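You operate a simulated robot arm through the tools that you are given. There is no shell and no other tool.

You are at the controls of a simulated two-armed robot. One attempt, no reset.

Task
Prime the cabinet's pump with two strokes, then top up the steel tank to FULL.
Fine: Pour from the jug on the side shelf, put it back and shut the tank lid. Set down upright: jug.

It is judged by the outcome, as a careful person would: the job done as asked, and still so three seconds after it is handed in. It fails if anything else is knocked over, pushed out of place, dropped, spilled or broken. A push-on lid holds only when it is set on centred and level and pressed home; a screw cap is set on level and turned clockwise until tight.

Robot
Two 7-joint arms with three-finger grippers on one trunk that stands fixed in place. Base frame: the origin is at the foot of the trunk, x ahead of it, y to its left, z up; the work surface is at about z = 220. Readings come in mm, degrees, newtons and seconds.
The left shoulder is at [74, 126, 1182], the right one opposite. Each reaches about 939 mm from its shoulder. Payload 2.94 kg a hand.
The TCP of each hand is the grasp point between the finger pads, 30 mm short of the fingertips. In the tool frame z runs along the fingers and y along their closing line. The gripper opens to 128 mm; its body begins 93 mm behind the TCP.
Orientation is told as [roll, pitch, yaw] about the base's x, y, z axes, in that order, counted from this pose: with the fingers straight down and closing along the base's y, the tool's x points along the base's -x, its y along +y and its z along -z.

Tools
- The arms move only by the tool arm_command. It takes "left_commands", "right_commands" or both (then of equal length, played together; a hand with none holds still); each is a list of rows, each an object (a shift or turn left out is 0, a gripper value left out holds the last) with "delta_pos": the shift along the base's x, y, z in units of 30 mm (1.0 is 30 mm), a list of three; "rot": the turn, a rotation vector about the base's x, y, z in units of 4 degrees (1.0 is 4 degrees), a list of three; "gripper": the opening in per cent of the stroke, from 0 (shut) to 100 (fully open). In form: [{"delta_pos": [dx, dy, dz], "rot": [ax, ay, az], "gripper": gripper}, ...]. A call has 1 to 20 rows; each row shifts and turns the commanded pose from where the row before left it. A call with a number of a shift or a turn outside -1 to 1 is refused whole. A row lasts 0.2 s, in which the tool goes at most 50 mm and 8.6 degrees; a call with a longer step from one row to the next is refused whole, and so is a gripper value outside its range. A pose out of reach is approached as far as the arm can. The call stops where the force on the tool passes 90 N (or 10 N more than at its start, if that is more) or the arm is blocked; 0.2 s more then pass. Each finger travels about 84.2 mm/s and halts on what it meets, pressing with about 29 N; the grip force reading is that of the motor and also rises with nothing between the fingers. The clock runs only during rows and for 0.2 s after the last one: add rows that do not move to give the fingers time. The reply holds the time, the measured pose of the TCP, the force on the tool along the base axes, the opening and the grip force, in the units named above and with some noise, with the torque about the TCP (base axes, N m) and any sound that the robot's microphone picked up, and new pictures: "views" is both (left out), scene, wrist or none (wrist: the cameras of the hands that moved).
- Cameras (640 x 400 px; columns grow to the right, rows downward): "scene" is now at [202.3, 20.8, 1365.7]; the picture's right is [0.21, -0.98, 0.00], its down [-0.38, -0.08, -0.92] and it looks along [0.90, 0.20, -0.38] (base axes); focal length 214 px, centre (320, 200). "left" rides on the left gripper at [69, 15, -120] in its tool frame; the picture's right is [-0.21, 0.98, 0.00], its down [-0.82, -0.18, -0.54] and it looks along [-0.53, -0.12, 0.84] (tool axes); focal length 251 px, centre (320, 200). "right" rides on the right gripper at [69, -15, -120] in its tool frame; the picture's right is [0.22, 0.98, 0.00], its down [-0.82, 0.18, -0.54] and it looks along [-0.53, 0.12, 0.84] (tool axes); focal length 251 px, centre (320, 200). There is no depth. A picture from a camera that has moved, and an enlarged one, comes with that camera's place and axes in the base frame and with its lens.
- lift_body(by): moves the trunk up (or, below 0, down) by that many mm; the arms and the scene camera ride with it, the base frame stays. It gives what a move gives, with no picture.
- head_to(pan, tilt): turns the head with the scene camera to pan (to the left, within 80 degrees either way) and tilt (down, from -29 to 69), counted from straight ahead of the robot (the tilt from the chest, where the trunk bows). It gives what a move gives, and a new picture of the scene camera.
- close_up(camera, box): a new picture of the part [left, top, right, bottom] of that camera's present view, enlarged. No time passes.
- job_done(): hands the job in; it is judged then, once.

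Places have to be worked out from the pictures, the camera data and where the tool is seen. Open the grippers and draw the arms clear of the work before you hand the job in, unless the task says otherwise.

The tools are called after "Request:" as name(argument=value, ...) on one line, values as JSON. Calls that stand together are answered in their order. arm_command: Moves the arms, as the interface text tells. Its arguments: {"type":"object","properties":{"left_commands":{"type":"array","items":{"type":"object","properties":{"delta_pos":{"type":"array","items":{"type":"number"}},"rot":{"type":"array","items":{"type":"number"}},"gripper":{"type":"number"}}}},"right_commands":{"type":"array","items":{"type":"object","properties":{"delta_pos":{"type":"array","items":{"type":"number"}},"rot":{"type":"array","items":{"type":"number"}},"gripper":{"type":"number"}}}},"views":{"type":"string","enum":["both","scene","wrist","none"]}},"required":[]} The other tools are called the same way: lift_body (by) moves the trunk up or down; head_to (pan, tilt) turns the head that bears the scene camera; close_up (camera, box) takes an enlarged picture of a part of a camera's view; job_done () hands the job in.

At the start:

```text
time: 0.0
left_tcp_pos: [429.2, 231.6, 1277.1]
left_orientation: [-0.2, 0.0, 0.0]
left_ft_force: [0.8, 1.2, -0.1]
left_ft_torque: [-0.01, -0.03, 0.0]
left_opening: 128.1
left_finger_force: 0.1
right_tcp_pos: [483.1, -64.4, 1320.4]
right_orientation: [0.0, 0.0, -0.2]
right_ft_force: [0.5, -1.0, -0.6]
right_ft_torque: [0.02, 0.03, 0.0]
right_opening: 128.1
right_finger_force: 0.0
trunk travel left (down, up): [-400.0, 147.0]
head pan, tilt (commanded): [12.2, 22.6]
```

scene: 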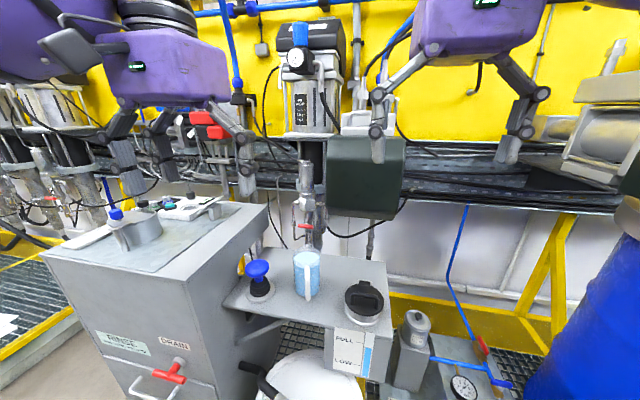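
right: 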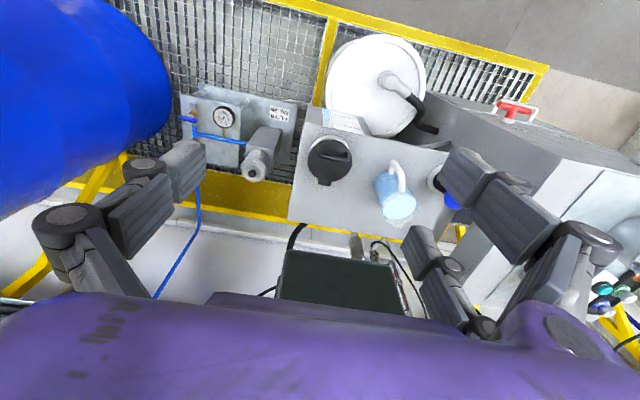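
left: 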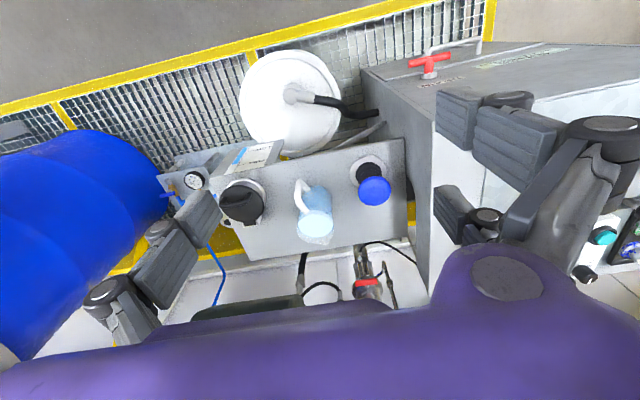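

The scene shows a cabinet with a side shelf holding a blue pump knob, a light-blue jug, and a black-lidded tank with a FULL/LOW gauge. I'll look closer before moving.

Request:
close_up(camera="scene", box=[220, 230, 420, 390])

Request:
close_up(camera="right", box=[280, 90, 480, 250])

Request:
close_up(camera="left", box=[200, 120, 440, 280])

Request:
close_up(camera="scene", box=[30, 180, 280, 400])

```text
2.50 times, centred on (320, 310) of scene
camera zoom: at [202.3, 20.8, 1365.7], right [0.21, -0.98, 0.0], down [-0.38, -0.08, -0.92], along [0.9, 0.2, -0.38], focal length 536 px, centre (320, -75)
```

zoom: 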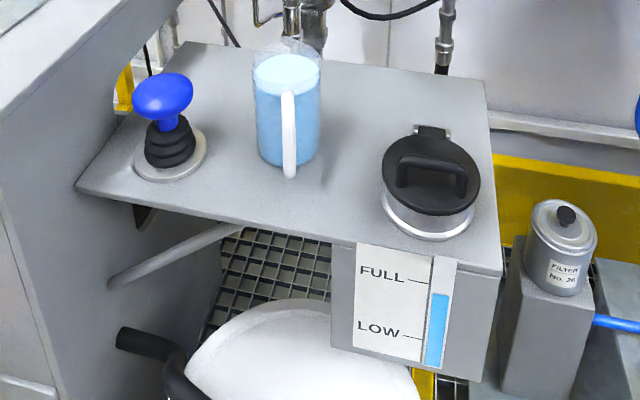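

```text
2.50 times, centred on (380, 170) of right
camera zoom: at [414.4, -78.1, 1440.0], right [-0.21, 0.98, 0.0], down [0.82, 0.18, 0.54], along [0.53, 0.12, -0.84], focal length 629 px, centre (170, 275)
```

zoom: 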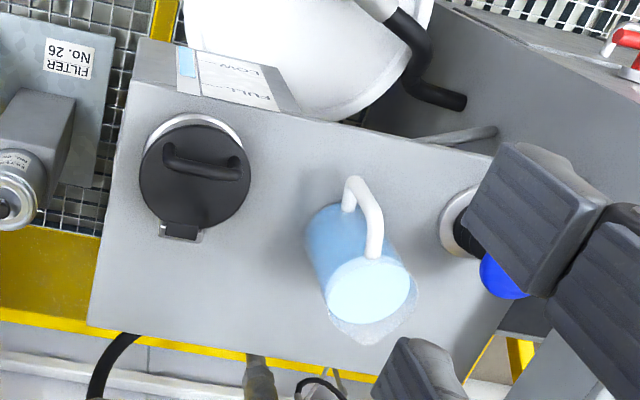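

```text
2.50 times, centred on (320, 200) of left
camera zoom: at [360.8, 248.0, 1397.6], right [0.21, 0.98, 0.0], down [0.82, -0.18, 0.54], along [0.53, -0.12, -0.84], focal length 629 px, centre (320, 200)
```

zoom: 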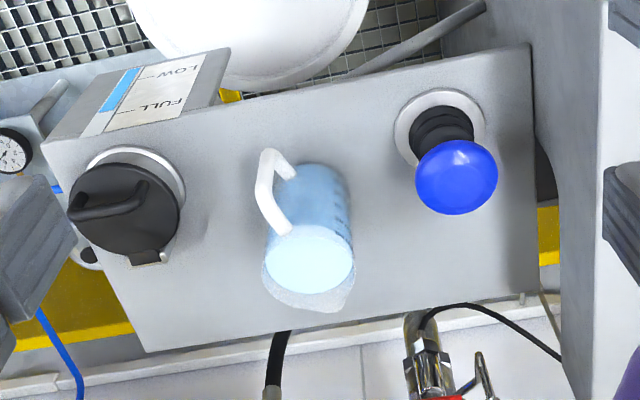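

```text
1.82 times, centred on (155, 290) of scene
camera zoom: at [202.3, 20.8, 1365.7], right [0.21, -0.98, 0.0], down [-0.38, -0.08, -0.92], along [0.9, 0.2, -0.38], focal length 390 px, centre (620, 36)
```

zoom: 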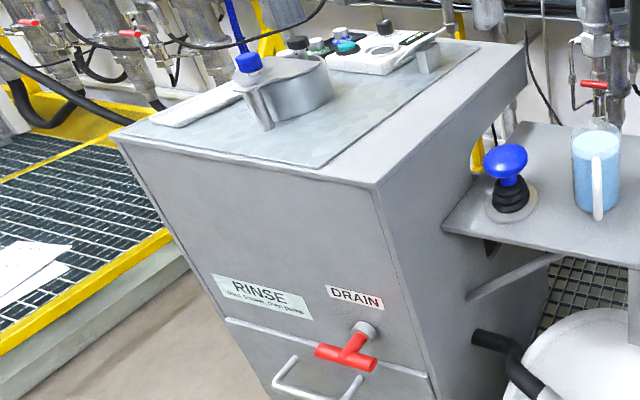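

Rough triangulation: shelf top z≈856 (x 580–868), pump knob ≈[628,297,968], jug axis ≈[689,168], tank lid ≈[637,-2,913] with its hinge on the far (+x) side. I'll look at the grippers and the gauge more closely to plan the grasps.

Request:
close_up(camera="scene", box=[20, 0, 270, 200])

Request:
close_up(camera="scene", box=[320, 310, 400, 390])

Request:
close_up(camera="right", box=[300, 120, 380, 200])

Request:
close_up(camera="left", box=[280, 160, 360, 250])

```text
2.00 times, centred on (145, 100) of scene
camera zoom: at [202.3, 20.8, 1365.7], right [0.21, -0.98, 0.0], down [-0.38, -0.08, -0.92], along [0.9, 0.2, -0.38], focal length 429 px, centre (670, 400)
```

zoom: 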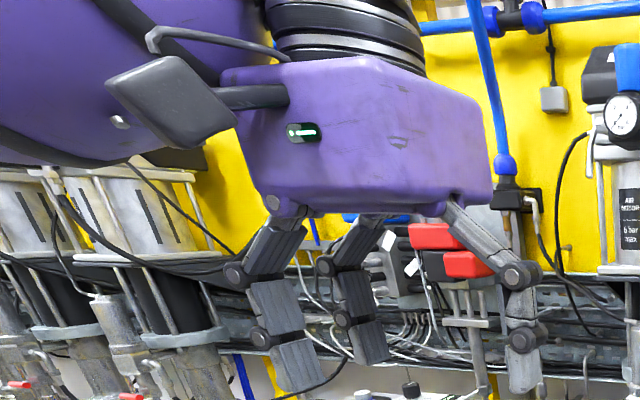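

```text
5.00 times, centred on (360, 350) of scene
camera zoom: at [202.3, 20.8, 1365.7], right [0.21, -0.98, 0.0], down [-0.38, -0.08, -0.92], along [0.9, 0.2, -0.38], focal length 1072 px, centre (120, -550)
```

zoom: 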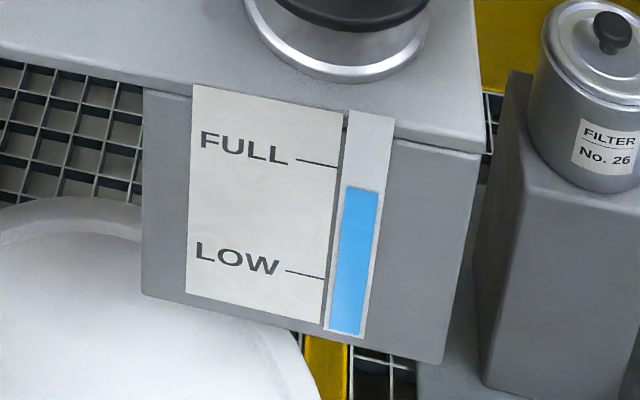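

```text
5.00 times, centred on (340, 160) of right
camera zoom: at [414.4, -78.1, 1440.0], right [-0.21, 0.98, 0.0], down [0.82, 0.18, 0.54], along [0.53, 0.12, -0.84], focal length 1257 px, centre (220, 400)
```

zoom: 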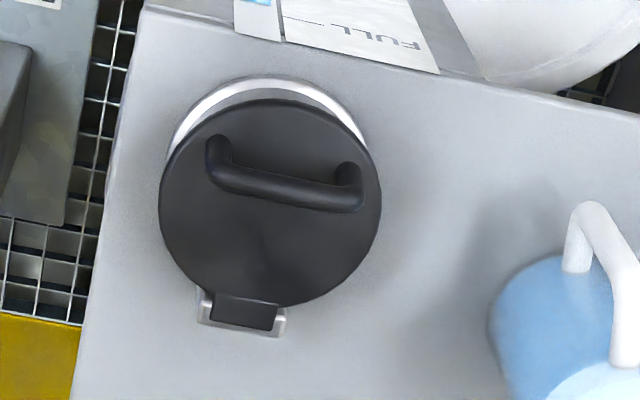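

```text
4.44 times, centred on (320, 205) of left
camera zoom: at [360.8, 248.0, 1397.6], right [0.21, 0.98, 0.0], down [0.82, -0.18, 0.54], along [0.53, -0.12, -0.84], focal length 1118 px, centre (320, 178)
```

zoom: 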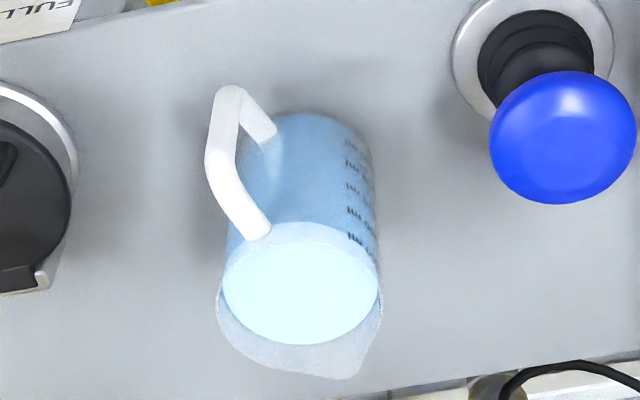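

The gripper has two fingers on one side and one on the other, with the camera on a boom. First the pump: I shut the left fingers and move to above the knob at about [628, 297].

Request:
arm_command(left_commands=[{"delta_pos": [0.829, 0.2725, -0.5], "gripper": 0}, {"delta_pos": [0.829, 0.2725, -0.5]}, {"delta_pos": [0.829, 0.2725, -0.5]}, {"delta_pos": [0.829, 0.2725, -0.5]}, {"delta_pos": [0.829, 0.2725, -0.5]}, {"delta_pos": [0.829, 0.2725, -0.5]}, {"delta_pos": [0.829, 0.2725, -0.5]}, {"delta_pos": [0.829, 0.2725, -0.5]}, {}])

```text
time: 2.0
left_tcp_pos: [628.4, 297.0, 1155.1]
left_orientation: [-0.1, -0.1, -0.1]
left_ft_force: [0.2, 0.4, -0.2]
left_ft_torque: [0.0, -0.08, -0.04]
left_opening: 0.0
left_finger_force: 2.7
right_tcp_pos: [483.4, -63.9, 1320.0]
right_orientation: [0.1, -0.1, -0.1]
right_ft_force: [-0.2, -0.3, 0.9]
right_ft_torque: [-0.04, 0.0, -0.03]
right_opening: 127.9
right_finger_force: 0.1
trunk travel left (down, up): [-400.0, 147.0]
head pan, tilt (commanded): [12.2, 22.6]
camera scene: at [201.5, 20.7, 1365.9], right [0.21, -0.98, 0.0], down [-0.38, -0.08, -0.92], along [0.9, 0.2, -0.38], focal length 214 px, centre (320, 200)
camera left: at [559.6, 312.5, 1275.8], right [0.21, 0.98, 0.0], down [0.82, -0.18, 0.54], along [0.53, -0.12, -0.84], focal length 251 px, centre (320, 200)
```

scene: 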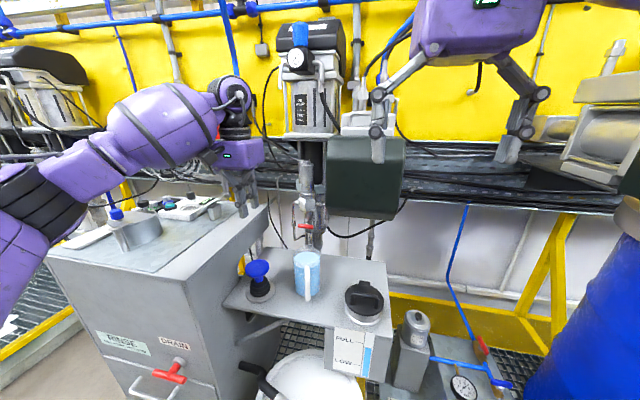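
left: 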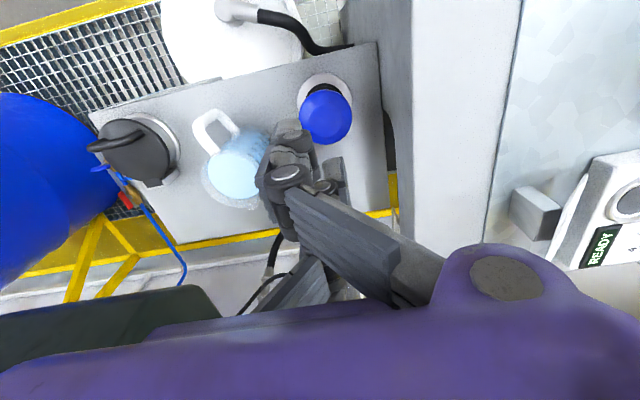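

The knob is just ahead of the fingers in the wrist picture. I zoom in to pin down its centre more precisely.

Request:
close_up(camera="left", box=[240, 60, 400, 200])

Request:
close_up(camera="scene", box=[220, 180, 320, 310])

```text
2.86 times, centred on (320, 130) of left
camera zoom: at [559.6, 312.5, 1275.8], right [0.21, 0.98, 0.0], down [0.82, -0.18, 0.54], along [0.53, -0.12, -0.84], focal length 718 px, centre (320, 400)
```

zoom: 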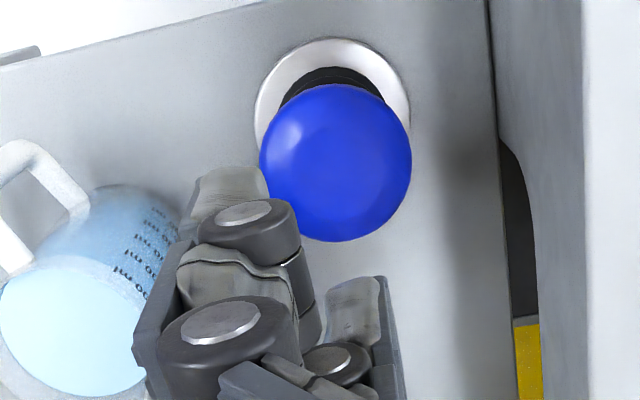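

```text
3.08 times, centred on (270, 245) of scene
camera zoom: at [201.5, 20.7, 1365.9], right [0.21, -0.98, 0.0], down [-0.38, -0.08, -0.92], along [0.9, 0.2, -0.38], focal length 660 px, centre (474, 62)
```

zoom: 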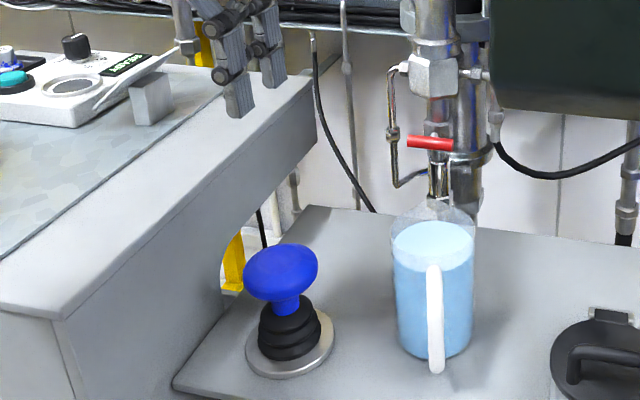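

Refined: knob centre ≈[644.5, 301, 949], top ≈ 968. I shift over it and come down to just above the dome.

Request:
arm_command(left_commands=[{"delta_pos": [0.55, 0.1, -0.5]}, {"delta_pos": [0, 0, -0.9]}, {"delta_pos": [0, 0, -0.9]}, {"delta_pos": [0, 0, -0.9]}, {"delta_pos": [0, 0, -0.9]}, {"delta_pos": [0, 0, -0.4]}, {}])

Request:
close_up(camera="scene", box=[200, 200, 320, 310])

Request:
close_up(camera="left", box=[240, 60, 400, 200])

```text
time: 3.6
left_tcp_pos: [645.4, 301.2, 1021.9]
left_orientation: [0.0, 0.0, 0.0]
left_ft_force: [0.7, -0.1, -0.2]
left_ft_torque: [0.0, 0.01, -0.05]
left_opening: 0.0
left_finger_force: 3.3
right_tcp_pos: [483.5, -64.2, 1320.3]
right_orientation: [0.1, -0.1, -0.1]
right_ft_force: [-0.2, 0.3, 0.3]
right_ft_torque: [-0.01, -0.02, 0.01]
right_opening: 128.1
right_finger_force: 0.0
trunk travel left (down, up): [-400.0, 147.0]
head pan, tilt (commanded): [12.2, 22.6]
camera scene: at [202.1, 20.7, 1365.8], right [0.21, -0.98, 0.0], down [-0.38, -0.08, -0.92], along [0.9, 0.2, -0.38], focal length 214 px, centre (320, 200)
camera left: at [576.4, 317.1, 1142.5], right [0.21, 0.98, 0.0], down [0.82, -0.18, 0.54], along [0.53, -0.12, -0.84], focal length 251 px, centre (320, 200)
```

scene: 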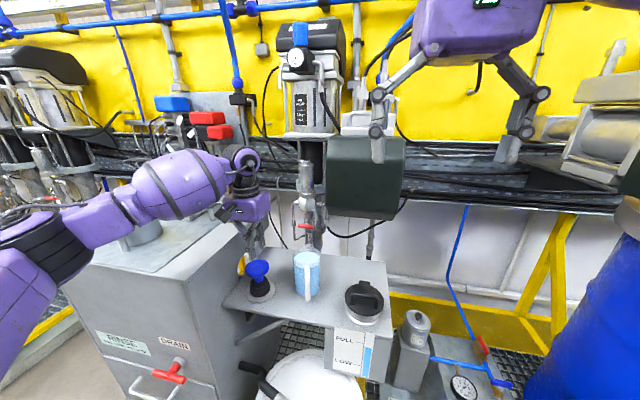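
left: 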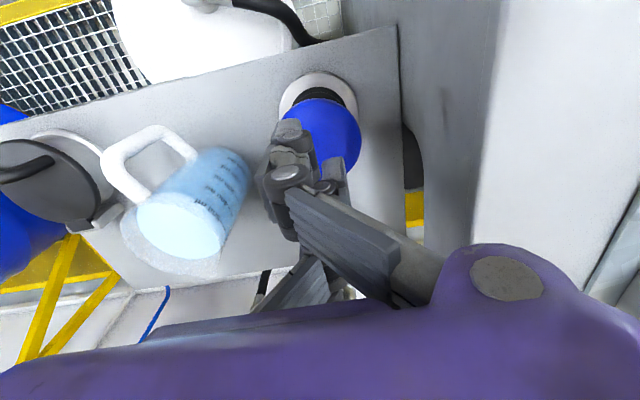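

```text
3.64 times, centred on (260, 255) of scene
camera zoom: at [202.1, 20.7, 1365.8], right [0.21, -0.98, 0.0], down [-0.38, -0.08, -0.92], along [0.9, 0.2, -0.38], focal length 780 px, centre (538, 0)
```

zoom: 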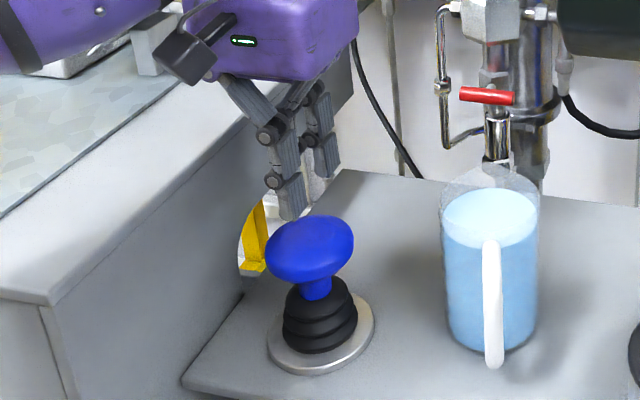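

```text
2.86 times, centred on (320, 130) of left
camera zoom: at [576.4, 317.1, 1142.5], right [0.21, 0.98, 0.0], down [0.82, -0.18, 0.54], along [0.53, -0.12, -0.84], focal length 718 px, centre (320, 400)
```

zoom: 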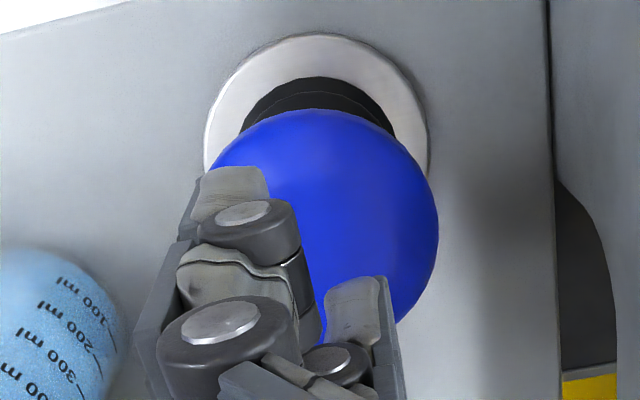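

Fingers are centred over the dome. I press down in small steps and watch the force.

Request:
arm_command(left_commands=[{"delta_pos": [-0.05, 0, -0.3]}, {"delta_pos": [0, 0, -0.3]}, {"delta_pos": [0, 0, -0.3]}, {}], views="none")

Request:
close_up(camera="scene", box=[200, 200, 320, 310])

```text
time: 4.6
left_tcp_pos: [644.2, 300.4, 995.8]
left_orientation: [0.0, 0.0, 0.0]
left_ft_force: [0.1, 0.3, -0.6]
left_ft_torque: [0.01, 0.01, 0.02]
left_opening: 0.0
left_finger_force: 2.9
right_tcp_pos: [484.3, -64.6, 1320.7]
right_orientation: [0.0, 0.0, 0.0]
right_ft_force: [0.0, -0.3, -0.2]
right_ft_torque: [-0.04, 0.0, -0.03]
right_opening: 127.9
right_finger_force: 0.1
trunk travel left (down, up): [-400.0, 147.0]
head pan, tilt (commanded): [12.2, 22.6]
```

```text
3.64 times, centred on (260, 255) of scene
camera zoom: at [202.2, 20.7, 1365.7], right [0.21, -0.98, 0.0], down [-0.38, -0.08, -0.92], along [0.9, 0.2, -0.38], focal length 780 px, centre (538, 0)
```

zoom: 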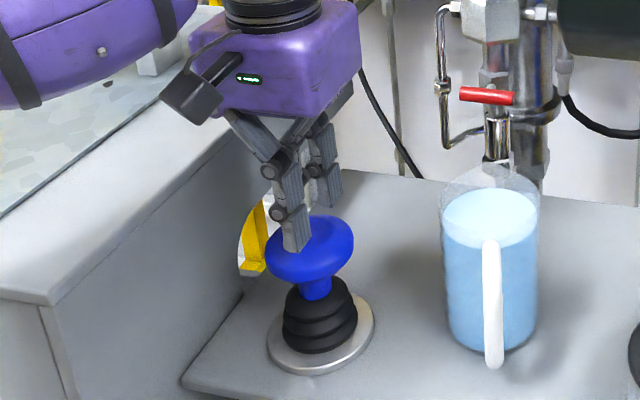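

No contact yet at TCP z=996. I keep pressing in 6 mm steps.

Request:
arm_command(left_commands=[{"delta_pos": [0, 0, -0.2]}, {"delta_pos": [0, 0, -0.2]}, {}], views="none")

Request:
close_up(camera="scene", box=[200, 200, 320, 310])

```text
time: 5.4
left_tcp_pos: [645.2, 300.1, 982.9]
left_orientation: [-0.1, 0.0, 0.0]
left_ft_force: [-0.9, 0.9, 0.3]
left_ft_torque: [0.0, 0.02, -0.01]
left_opening: 0.1
left_finger_force: 2.7
right_tcp_pos: [483.6, -64.5, 1320.6]
right_orientation: [-0.1, 0.0, -0.2]
right_ft_force: [0.3, 0.0, -1.6]
right_ft_torque: [0.0, -0.05, -0.02]
right_opening: 128.2
right_finger_force: 0.1
trunk travel left (down, up): [-400.0, 147.0]
head pan, tilt (commanded): [12.2, 22.6]
```

```text
3.64 times, centred on (260, 255) of scene
camera zoom: at [202.2, 20.8, 1365.7], right [0.21, -0.98, 0.0], down [-0.38, -0.08, -0.92], along [0.9, 0.2, -0.38], focal length 780 px, centre (538, 0)
```

zoom: 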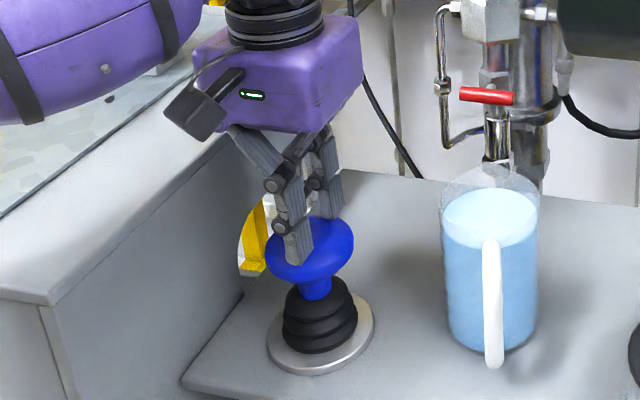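

Still no contact force. I check both views to see how the fingertips sit relative to the dome.

Request:
close_up(camera="left", box=[220, 40, 420, 200])

Request:
close_up(camera="scene", box=[235, 235, 285, 285])

```text
2.50 times, centred on (320, 120) of left
camera zoom: at [575.6, 316.8, 1103.5], right [0.21, 0.98, 0.0], down [0.82, -0.18, 0.54], along [0.53, -0.12, -0.84], focal length 629 px, centre (320, 400)
```

zoom: 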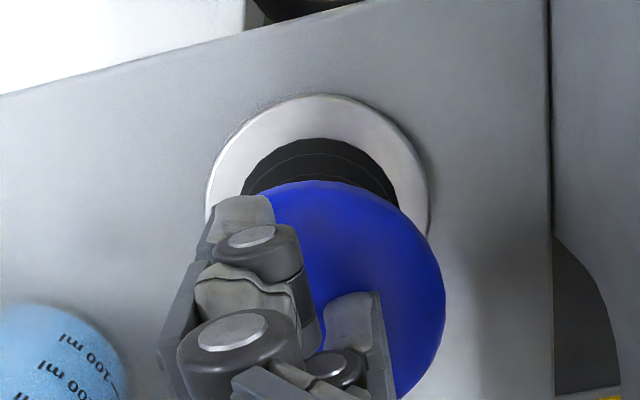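

```text
8.00 times, centred on (260, 260) of scene
camera zoom: at [202.2, 20.8, 1365.7], right [0.21, -0.98, 0.0], down [-0.38, -0.08, -0.92], along [0.9, 0.2, -0.38], focal length 1716 px, centre (800, -280)
```

zoom: 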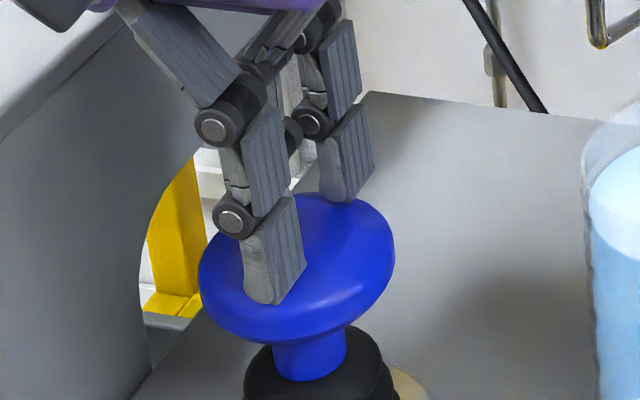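

Fingertips look to be about at the dome surface (the knob may sit slightly lower than estimated). I keep pressing gently in small steps until force shows.

Request:
arm_command(left_commands=[{"delta_pos": [0, 0, -0.2]}, {"delta_pos": [0, 0, -0.2]}, {}], views="none")

Request:
close_up(camera="scene", box=[225, 225, 295, 305])

```text
time: 6.2
left_tcp_pos: [644.8, 301.0, 970.2]
left_orientation: [-0.1, 0.0, 0.0]
left_ft_force: [1.8, 0.6, 4.2]
left_ft_torque: [0.0, 0.01, -0.03]
left_opening: 6.0
left_finger_force: 2.9
right_tcp_pos: [483.2, -64.9, 1320.6]
right_orientation: [0.0, 0.0, -0.2]
right_ft_force: [-0.4, 0.6, 0.4]
right_ft_torque: [-0.01, -0.01, -0.01]
right_opening: 127.9
right_finger_force: 0.0
trunk travel left (down, up): [-400.0, 147.0]
head pan, tilt (commanded): [12.2, 22.6]
```

```text
5.00 times, centred on (260, 265) of scene
camera zoom: at [202.1, 20.7, 1365.8], right [0.21, -0.98, 0.0], down [-0.38, -0.08, -0.92], along [0.9, 0.2, -0.38], focal length 1072 px, centre (620, -125)
```

zoom: 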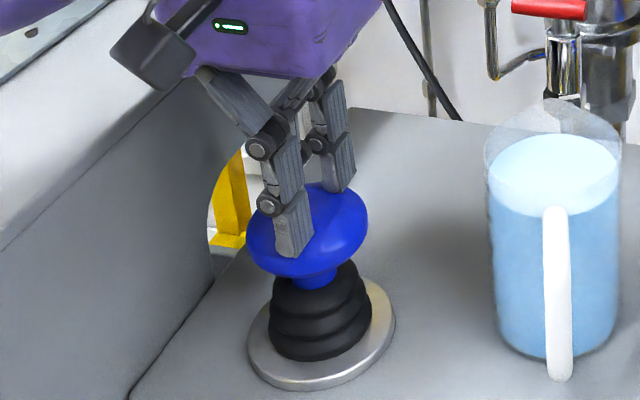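

The knob has started moving down with only about 4 N. I continue the downstroke.

Request:
arm_command(left_commands=[{"delta_pos": [0, 0, -0.3]}, {"delta_pos": [0, 0, -0.3]}, {}], views="none")

Request:
close_up(camera="scene", box=[225, 225, 295, 305])

```text
time: 7.0
left_tcp_pos: [643.6, 300.0, 953.9]
left_orientation: [-0.1, -0.1, 0.0]
left_ft_force: [4.5, 1.3, 9.4]
left_ft_torque: [0.0, 0.01, -0.01]
left_opening: 6.1
left_finger_force: 2.9
right_tcp_pos: [483.5, -64.6, 1320.4]
right_orientation: [0.0, 0.1, -0.2]
right_ft_force: [0.0, 0.4, 0.2]
right_ft_torque: [-0.04, 0.03, 0.0]
right_opening: 127.9
right_finger_force: 0.0
trunk travel left (down, up): [-400.0, 147.0]
head pan, tilt (commanded): [12.2, 22.6]
```

```text
5.00 times, centred on (260, 265) of scene
camera zoom: at [201.9, 20.5, 1365.8], right [0.21, -0.98, 0.0], down [-0.38, -0.08, -0.92], along [0.9, 0.2, -0.38], focal length 1072 px, centre (620, -125)
```

zoom: 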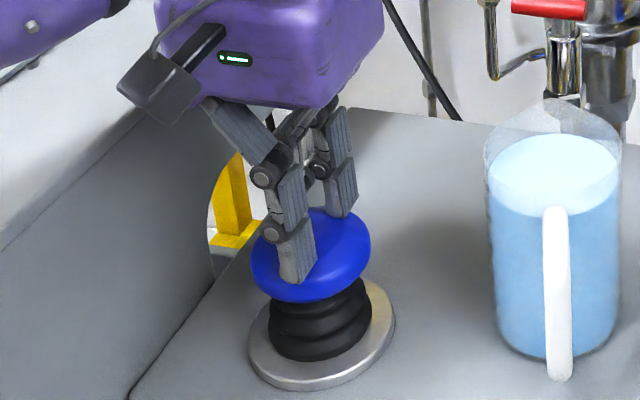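

Spring force is rising steadily as the bellows compress. I continue to the bottom of the stroke.

Request:
arm_command(left_commands=[{"delta_pos": [0, 0, -0.3]}, {"delta_pos": [0, 0, -0.3]}, {}], views="none")

Request:
close_up(camera="scene", box=[225, 225, 295, 305])

```text
time: 7.8
left_tcp_pos: [642.8, 300.0, 949.5]
left_orientation: [-0.4, -1.4, 0.2]
left_ft_force: [2.5, 15.7, 76.3]
left_ft_torque: [-0.36, 1.85, -0.66]
left_opening: 5.9
left_finger_force: 2.9
right_tcp_pos: [477.1, -64.8, 1322.5]
right_orientation: [0.1, -0.5, -0.1]
right_ft_force: [-0.1, -0.5, -0.3]
right_ft_torque: [0.0, 0.03, 0.0]
right_opening: 128.3
right_finger_force: 0.2
trunk travel left (down, up): [-400.0, 147.0]
head pan, tilt (commanded): [12.2, 22.6]
```

```text
5.00 times, centred on (260, 265) of scene
camera zoom: at [195.5, 19.6, 1367.2], right [0.21, -0.98, 0.0], down [-0.37, -0.08, -0.93], along [0.9, 0.2, -0.38], focal length 1072 px, centre (620, -125)
```

zoom: 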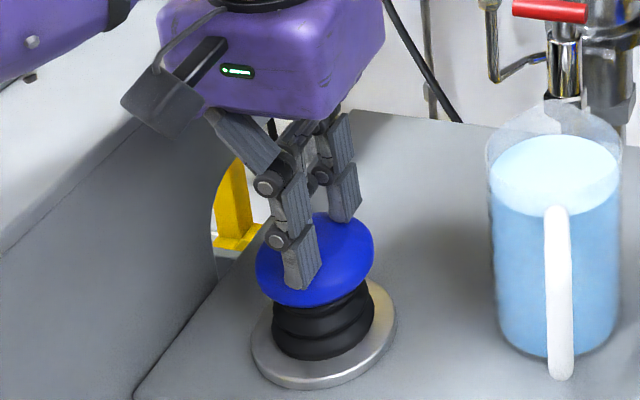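

The force jumped to 76 N at TCP z≈949.5, so the pump has bottomed out. I raise fully off the knob to let it return.

Request:
arm_command(left_commands=[{"delta_pos": [0, 0, 0.4]}, {"delta_pos": [0, 0, 0.5]}, {"delta_pos": [0, 0, 0.5]}, {"delta_pos": [0, 0, 0.6]}, {}], views="none")

Request:
close_up(camera="scene", box=[225, 225, 295, 305])

Request:
close_up(camera="scene", box=[320, 310, 400, 390])

```text
time: 9.0
left_tcp_pos: [643.0, 299.3, 995.8]
left_orientation: [-0.1, 0.1, 0.0]
left_ft_force: [0.1, -0.2, 0.0]
left_ft_torque: [-0.01, -0.02, 0.01]
left_opening: 0.2
left_finger_force: 2.8
right_tcp_pos: [483.6, -64.4, 1320.2]
right_orientation: [-0.1, 0.0, 0.0]
right_ft_force: [0.9, -0.3, 0.8]
right_ft_torque: [0.01, 0.02, 0.0]
right_opening: 127.7
right_finger_force: 0.0
trunk travel left (down, up): [-400.0, 147.0]
head pan, tilt (commanded): [12.2, 22.6]
```

```text
5.00 times, centred on (260, 265) of scene
camera zoom: at [202.1, 20.8, 1365.7], right [0.21, -0.98, 0.0], down [-0.38, -0.08, -0.92], along [0.9, 0.2, -0.38], focal length 1072 px, centre (620, -125)
```

zoom: 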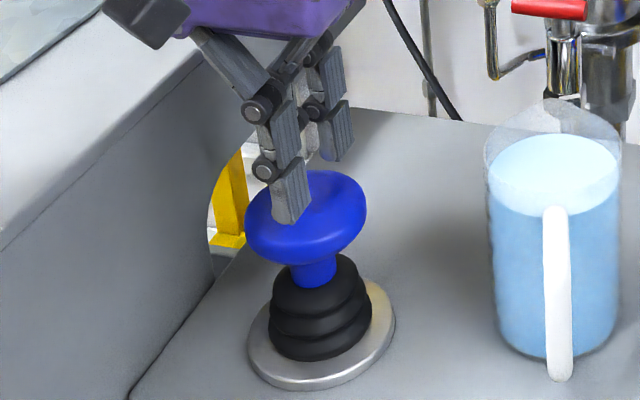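

```text
5.00 times, centred on (360, 350) of scene
camera zoom: at [202.1, 20.8, 1365.7], right [0.21, -0.98, 0.0], down [-0.38, -0.08, -0.92], along [0.9, 0.2, -0.38], focal length 1072 px, centre (120, -550)
```

zoom: 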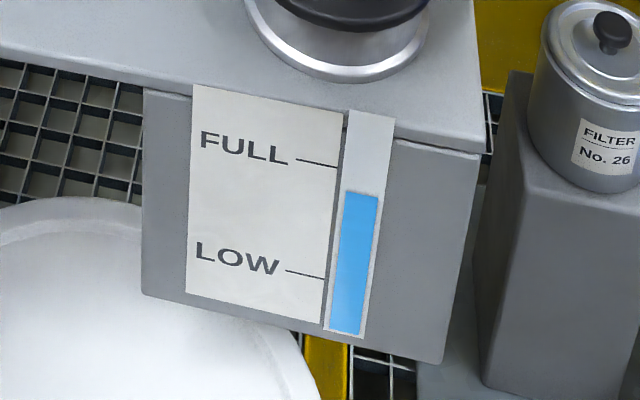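

The gauge dropped slightly (a real stroke) and the knob came back up. Now the second stroke, the same way.

Request:
arm_command(left_commands=[{"delta_pos": [0, 0, -0.5]}, {"delta_pos": [0, 0, -0.4]}, {"delta_pos": [0, 0, -0.3]}, {"delta_pos": [0, 0, -0.3]}, {"delta_pos": [0, 0, -0.2]}, {"delta_pos": [0, 0, -0.15]}, {"delta_pos": [0, 0, -0.1]}, {}], views="none")

Request:
close_up(camera="scene", box=[225, 225, 295, 305])

Request:
close_up(camera="scene", box=[320, 310, 400, 390])

```text
time: 10.8
left_tcp_pos: [643.6, 300.5, 949.3]
left_orientation: [-0.3, -1.3, 0.1]
left_ft_force: [-0.8, 13.4, 73.8]
left_ft_torque: [-0.33, 1.73, -0.62]
left_opening: 6.3
left_finger_force: 2.7
right_tcp_pos: [477.4, -65.6, 1323.1]
right_orientation: [0.1, -0.4, -0.1]
right_ft_force: [0.5, -0.2, 0.4]
right_ft_torque: [0.02, -0.04, 0.01]
right_opening: 128.1
right_finger_force: 0.0
trunk travel left (down, up): [-400.0, 147.0]
head pan, tilt (commanded): [12.2, 22.6]
```

```text
5.00 times, centred on (260, 265) of scene
camera zoom: at [195.5, 19.3, 1367.1], right [0.21, -0.98, 0.0], down [-0.37, -0.08, -0.93], along [0.9, 0.2, -0.38], focal length 1072 px, centre (620, -125)
```

zoom: 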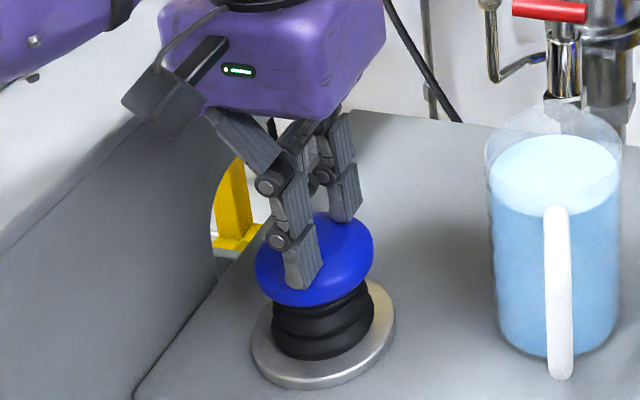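

```text
5.00 times, centred on (360, 350) of scene
camera zoom: at [195.5, 19.3, 1367.1], right [0.21, -0.98, 0.0], down [-0.37, -0.08, -0.93], along [0.9, 0.2, -0.38], focal length 1072 px, centre (120, -550)
```

zoom: 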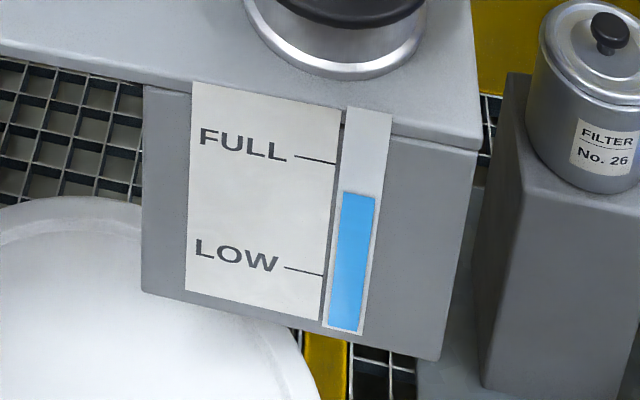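

Bottomed again at z≈949 with 74 N, so the second stroke is complete. I lift well clear of the knob and check that it returns and the gauge level.

Request:
arm_command(left_commands=[{"delta_pos": [0, 0, 0.4]}, {"delta_pos": [0, 0, 0.5]}, {"delta_pos": [0, 0, 0.7]}, {"delta_pos": [0, 0, 0.9]}, {"delta_pos": [0, 0, 0.9]}, {"delta_pos": [0, 0, 0.9]}, {"delta_pos": [0, 0, 0.9]}, {}], views="both")

Request:
close_up(camera="scene", box=[225, 225, 295, 305])

Request:
close_up(camera="scene", box=[320, 310, 400, 390])

```text
time: 12.6
left_tcp_pos: [644.4, 301.2, 1092.5]
left_orientation: [-0.2, -0.1, 0.0]
left_ft_force: [0.4, 0.6, 0.0]
left_ft_torque: [0.0, -0.01, 0.0]
left_opening: 0.0
left_finger_force: 3.0
right_tcp_pos: [484.0, -63.9, 1319.7]
right_orientation: [0.0, 0.0, -0.1]
right_ft_force: [-0.8, 0.2, 0.3]
right_ft_torque: [-0.01, 0.02, -0.04]
right_opening: 128.0
right_finger_force: 0.0
trunk travel left (down, up): [-400.0, 147.0]
head pan, tilt (commanded): [12.2, 22.6]
camera scene: at [202.6, 21.0, 1365.6], right [0.21, -0.98, 0.0], down [-0.38, -0.08, -0.92], along [0.9, 0.2, -0.38], focal length 214 px, centre (320, 200)
camera left: at [575.7, 316.7, 1212.7], right [0.21, 0.98, 0.0], down [0.82, -0.18, 0.54], along [0.53, -0.12, -0.84], focal length 251 px, centre (320, 200)
```

scene: 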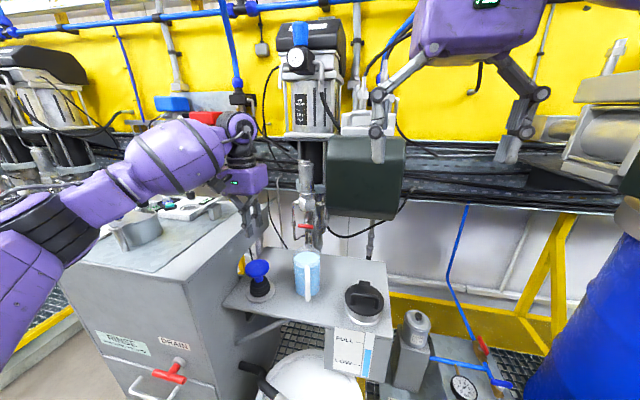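
left: 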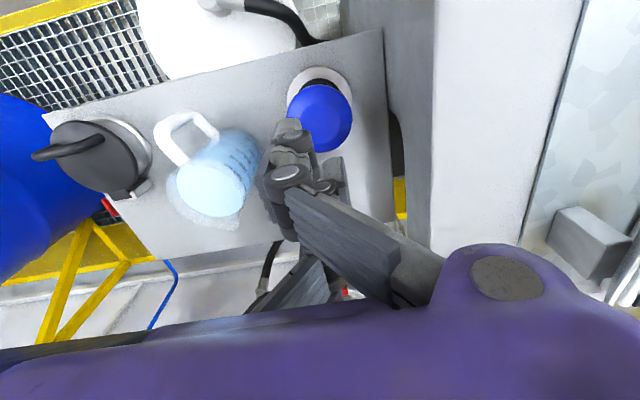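

```text
5.00 times, centred on (260, 265) of scene
camera zoom: at [202.6, 21.0, 1365.6], right [0.21, -0.98, 0.0], down [-0.38, -0.08, -0.92], along [0.9, 0.2, -0.38], focal length 1072 px, centre (620, -125)
```

zoom: 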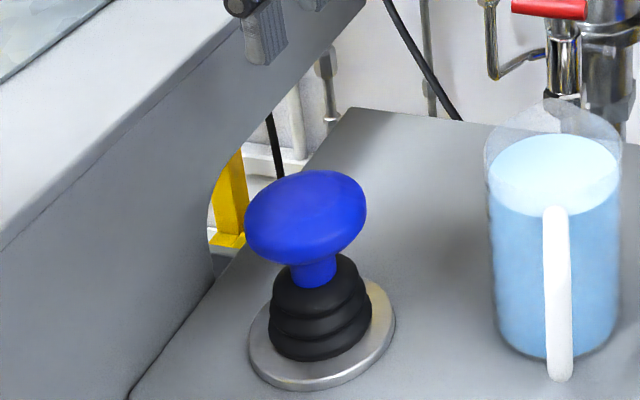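

```text
5.00 times, centred on (360, 350) of scene
camera zoom: at [202.6, 21.0, 1365.6], right [0.21, -0.98, 0.0], down [-0.38, -0.08, -0.92], along [0.9, 0.2, -0.38], focal length 1072 px, centre (120, -550)
```

zoom: 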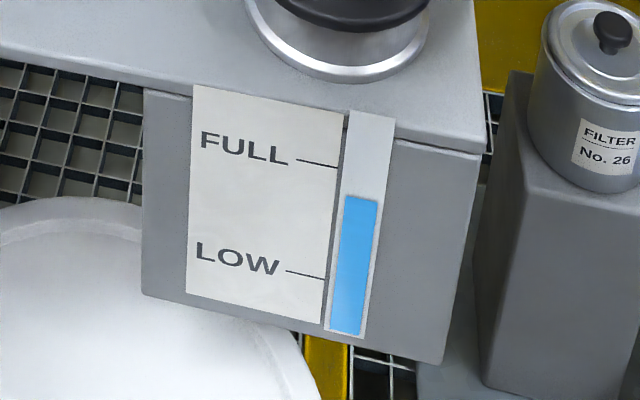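

Both strokes are done: the knob is back up and the gauge fell by two even steps. Next I bring the right hand down for a close look at the lid handle and draw the left hand back.

Request:
arm_command(right_commands=[{"delta_pos": [0.11, 0.18, -0.97]}, {"delta_pos": [0.11, 0.18, -0.97]}, {"delta_pos": [0.11, 0.18, -0.97]}, {"delta_pos": [0.11, 0.18, -0.97]}, {"delta_pos": [0.11, 0.18, -0.97]}, {"delta_pos": [0.11, 0.18, -0.97]}, {"delta_pos": [0.11, 0.18, -0.97]}, {"delta_pos": [0.11, 0.18, -0.97]}, {"delta_pos": [0.11, 0.18, -0.97]}, {"delta_pos": [0.11, 0.18, -0.97]}, {}], left_commands=[{"delta_pos": [0, 0, 0.7]}, {"delta_pos": [0, 0, 0.7]}, {"delta_pos": [-0.8, 0, 0.3]}, {"delta_pos": [-0.8, 0, 0.3]}, {"delta_pos": [-0.8, 0, 0]}, {"delta_pos": [-0.8, 0, 0]}, {"delta_pos": [-0.8, 0, 0]}, {"delta_pos": [-0.8, 0, 0]}, {"delta_pos": [-0.8, 0, 0]}, {"delta_pos": [-0.8, 0, 0]}, {}])

Request:
close_up(camera="right", box=[240, 60, 400, 180])

Request:
close_up(camera="scene", box=[330, 260, 400, 330])

```text
time: 15.0
left_tcp_pos: [453.8, 299.0, 1152.5]
left_orientation: [-0.1, 0.0, 0.1]
left_ft_force: [0.4, 0.4, 0.2]
left_ft_torque: [-0.01, 0.02, -0.02]
left_opening: 0.0
left_finger_force: 3.4
right_tcp_pos: [517.2, -10.8, 1029.0]
right_orientation: [0.0, 0.0, -0.1]
right_ft_force: [0.4, 0.0, 0.6]
right_ft_torque: [-0.02, -0.01, 0.03]
right_opening: 127.9
right_finger_force: 0.1
trunk travel left (down, up): [-400.0, 147.0]
head pan, tilt (commanded): [12.2, 22.6]
camera scene: at [202.6, 20.7, 1365.7], right [0.21, -0.98, 0.0], down [-0.38, -0.08, -0.92], along [0.9, 0.2, -0.38], focal length 214 px, centre (320, 200)
camera right: at [447.4, -25.0, 1149.6], right [-0.21, 0.98, 0.0], down [0.82, 0.18, 0.54], along [0.53, 0.12, -0.84], focal length 251 px, centre (320, 200)
camera left: at [383.9, 315.9, 1272.3], right [0.21, 0.98, 0.0], down [0.82, -0.18, 0.54], along [0.53, -0.12, -0.84], focal length 251 px, centre (320, 200)
```

scene: 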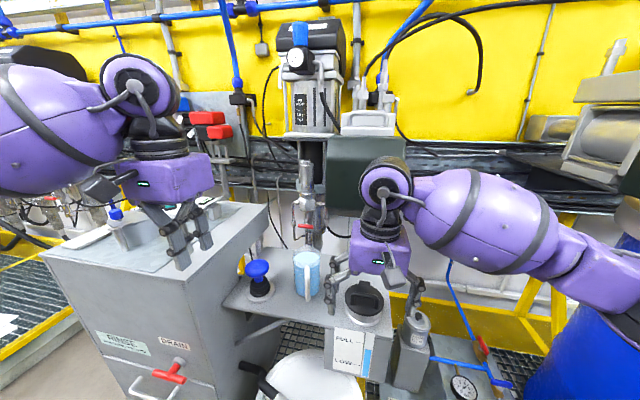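
right: 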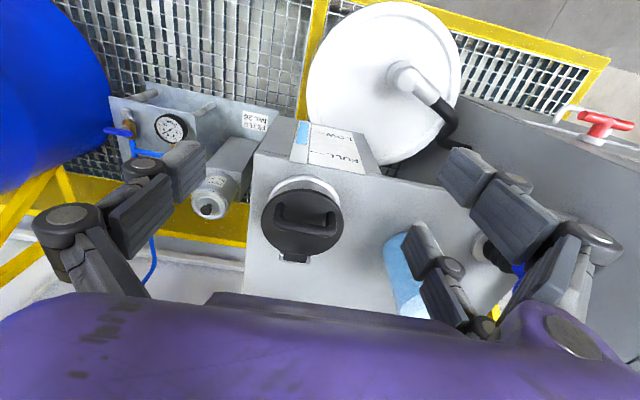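
left: 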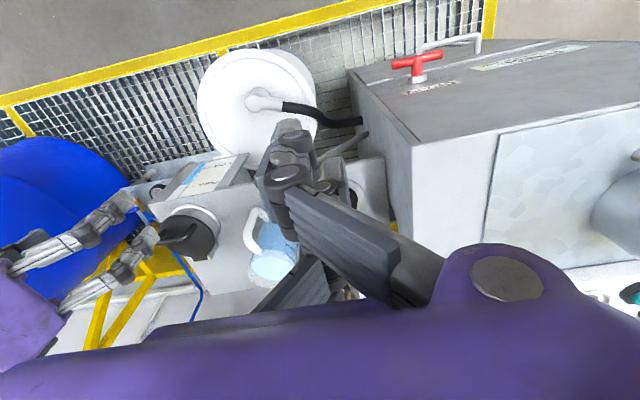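

```text
3.33 times, centred on (320, 120) of right
camera zoom: at [447.4, -25.0, 1149.6], right [-0.21, 0.98, 0.0], down [0.82, 0.18, 0.54], along [0.53, 0.12, -0.84], focal length 838 px, centre (320, 467)
```

zoom: 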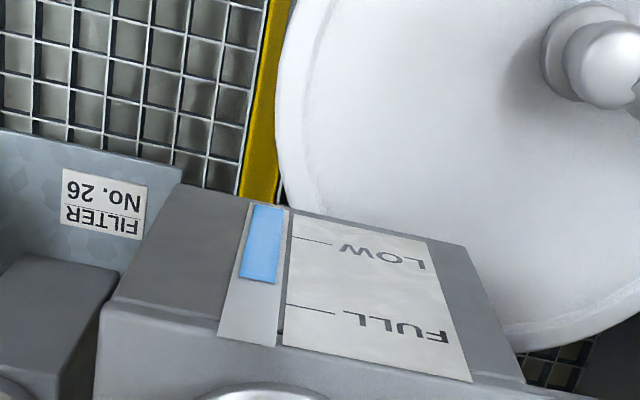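

```text
5.71 times, centred on (365, 295) of scene
camera zoom: at [202.6, 20.7, 1365.7], right [0.21, -0.98, 0.0], down [-0.38, -0.08, -0.92], along [0.9, 0.2, -0.38], focal length 1226 px, centre (63, -343)
```

zoom: 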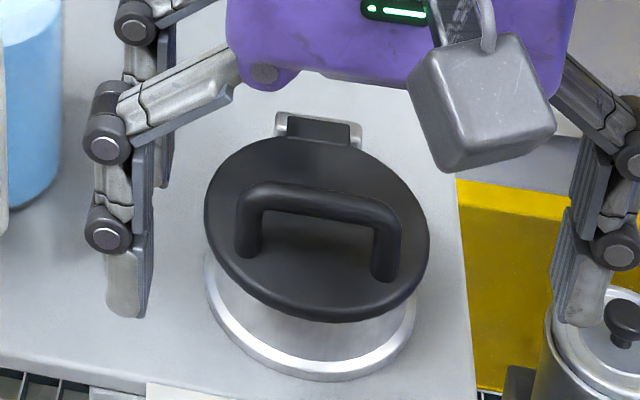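

The handle is a U-shaped bail with its bar along y, about 18 mm of finger room under it. I take a zoom of the lid from the right wrist to triangulate the bar.

Request:
close_up(camera="right", box=[240, 160, 370, 280])

Request:
close_up(camera="left", box=[100, 140, 340, 300])

```text
3.33 times, centred on (305, 220) of right
camera zoom: at [447.4, -25.0, 1149.6], right [-0.21, 0.98, 0.0], down [0.82, 0.18, 0.54], along [0.53, 0.12, -0.84], focal length 838 px, centre (370, 133)
```

zoom: 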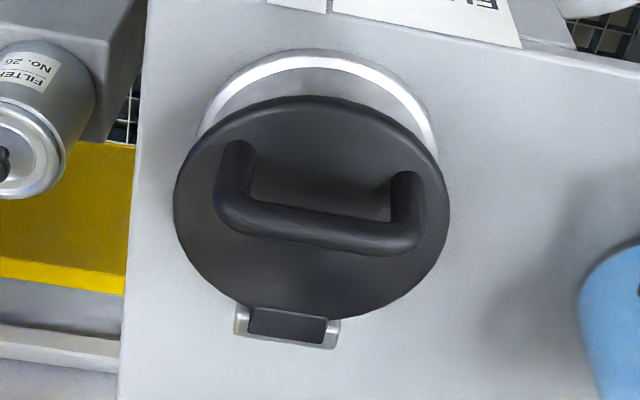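

```text
2.50 times, centred on (220, 220) of left
camera zoom: at [383.9, 315.9, 1272.3], right [0.21, 0.98, 0.0], down [0.82, -0.18, 0.54], along [0.53, -0.12, -0.84], focal length 629 px, centre (570, 150)
```

zoom: 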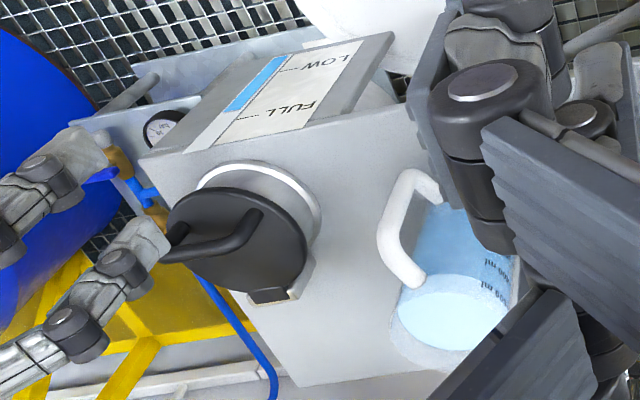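

Triangulating from both wrists puts the bail bar at ≈[627, -4, 927], the lid disc centre at ≈[646, -5, 900] and the hinge at ≈[701, -5, 898]. I turn the right hand by -90° yaw so it closes along x, with the single finger on the robot side.

Request:
arm_command(right_commands=[{"delta_pos": [0, 0, 0.5], "rot": [0, 0, -1]}, {"delta_pos": [0, 0, 0.5], "rot": [0, 0, -1]}, {"rot": [0, 0, -1]}, {"rot": [0, 0, -1]}, {"rot": [0, 0, -1]}, {"rot": [0, 0, -1]}, {"rot": [0, 0, -1]}, {"rot": [0, 0, -1]}, {"rot": [0, 0, -1]}, {"rot": [0, 0, -1]}, {"rot": [0, 0, -1]}, {"rot": [0, 0, -1]}, {"rot": [0, 0, -1]}, {"rot": [0, 0, -1]}, {"rot": [0, 0, -1]}, {"rot": [0, 0, -1]}, {"rot": [0, 0, -1]}, {"rot": [0, 0, -1]}, {"rot": [0, 0, -1]}, {"rot": [0, 0, -1]}])

```text
time: 19.2
left_tcp_pos: [452.3, 301.0, 1151.0]
left_orientation: [0.0, 0.0, 0.0]
left_ft_force: [-0.3, -0.4, -0.3]
left_ft_torque: [0.0, 0.06, 0.0]
left_opening: 0.0
left_finger_force: 2.6
right_tcp_pos: [516.8, -9.7, 1058.1]
right_orientation: [0.0, 0.0, -80.1]
right_ft_force: [0.4, -0.1, 0.2]
right_ft_torque: [-0.02, -0.02, -0.03]
right_opening: 128.1
right_finger_force: 0.1
trunk travel left (down, up): [-400.0, 147.0]
head pan, tilt (commanded): [12.2, 22.6]
camera scene: at [202.3, 20.8, 1365.7], right [0.21, -0.98, 0.0], down [-0.38, -0.08, -0.92], along [0.9, 0.2, -0.38], focal length 214 px, centre (320, 200)
camera right: at [489.2, 56.5, 1178.5], right [0.93, 0.38, 0.0], down [0.32, -0.78, 0.54], along [0.21, -0.5, -0.84], focal length 251 px, centre (320, 200)
```

scene: 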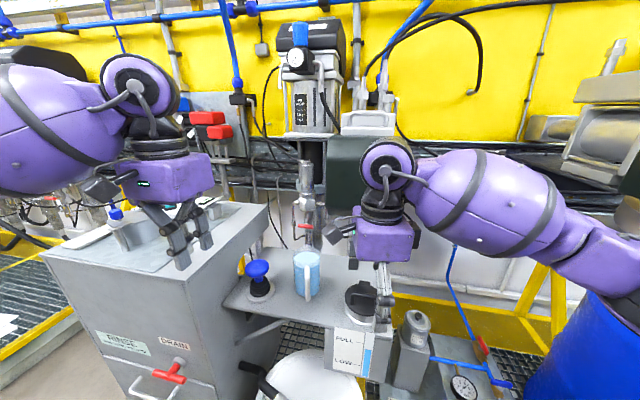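
right: 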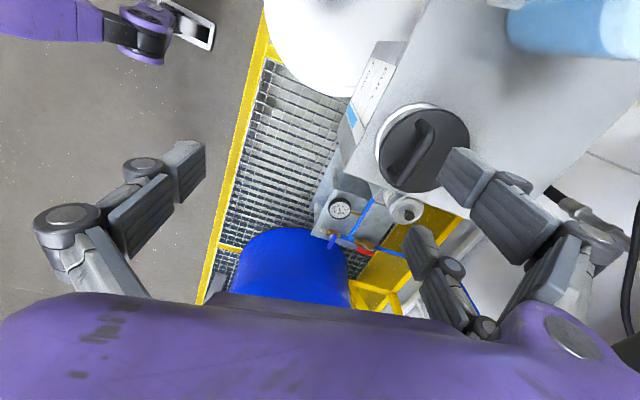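

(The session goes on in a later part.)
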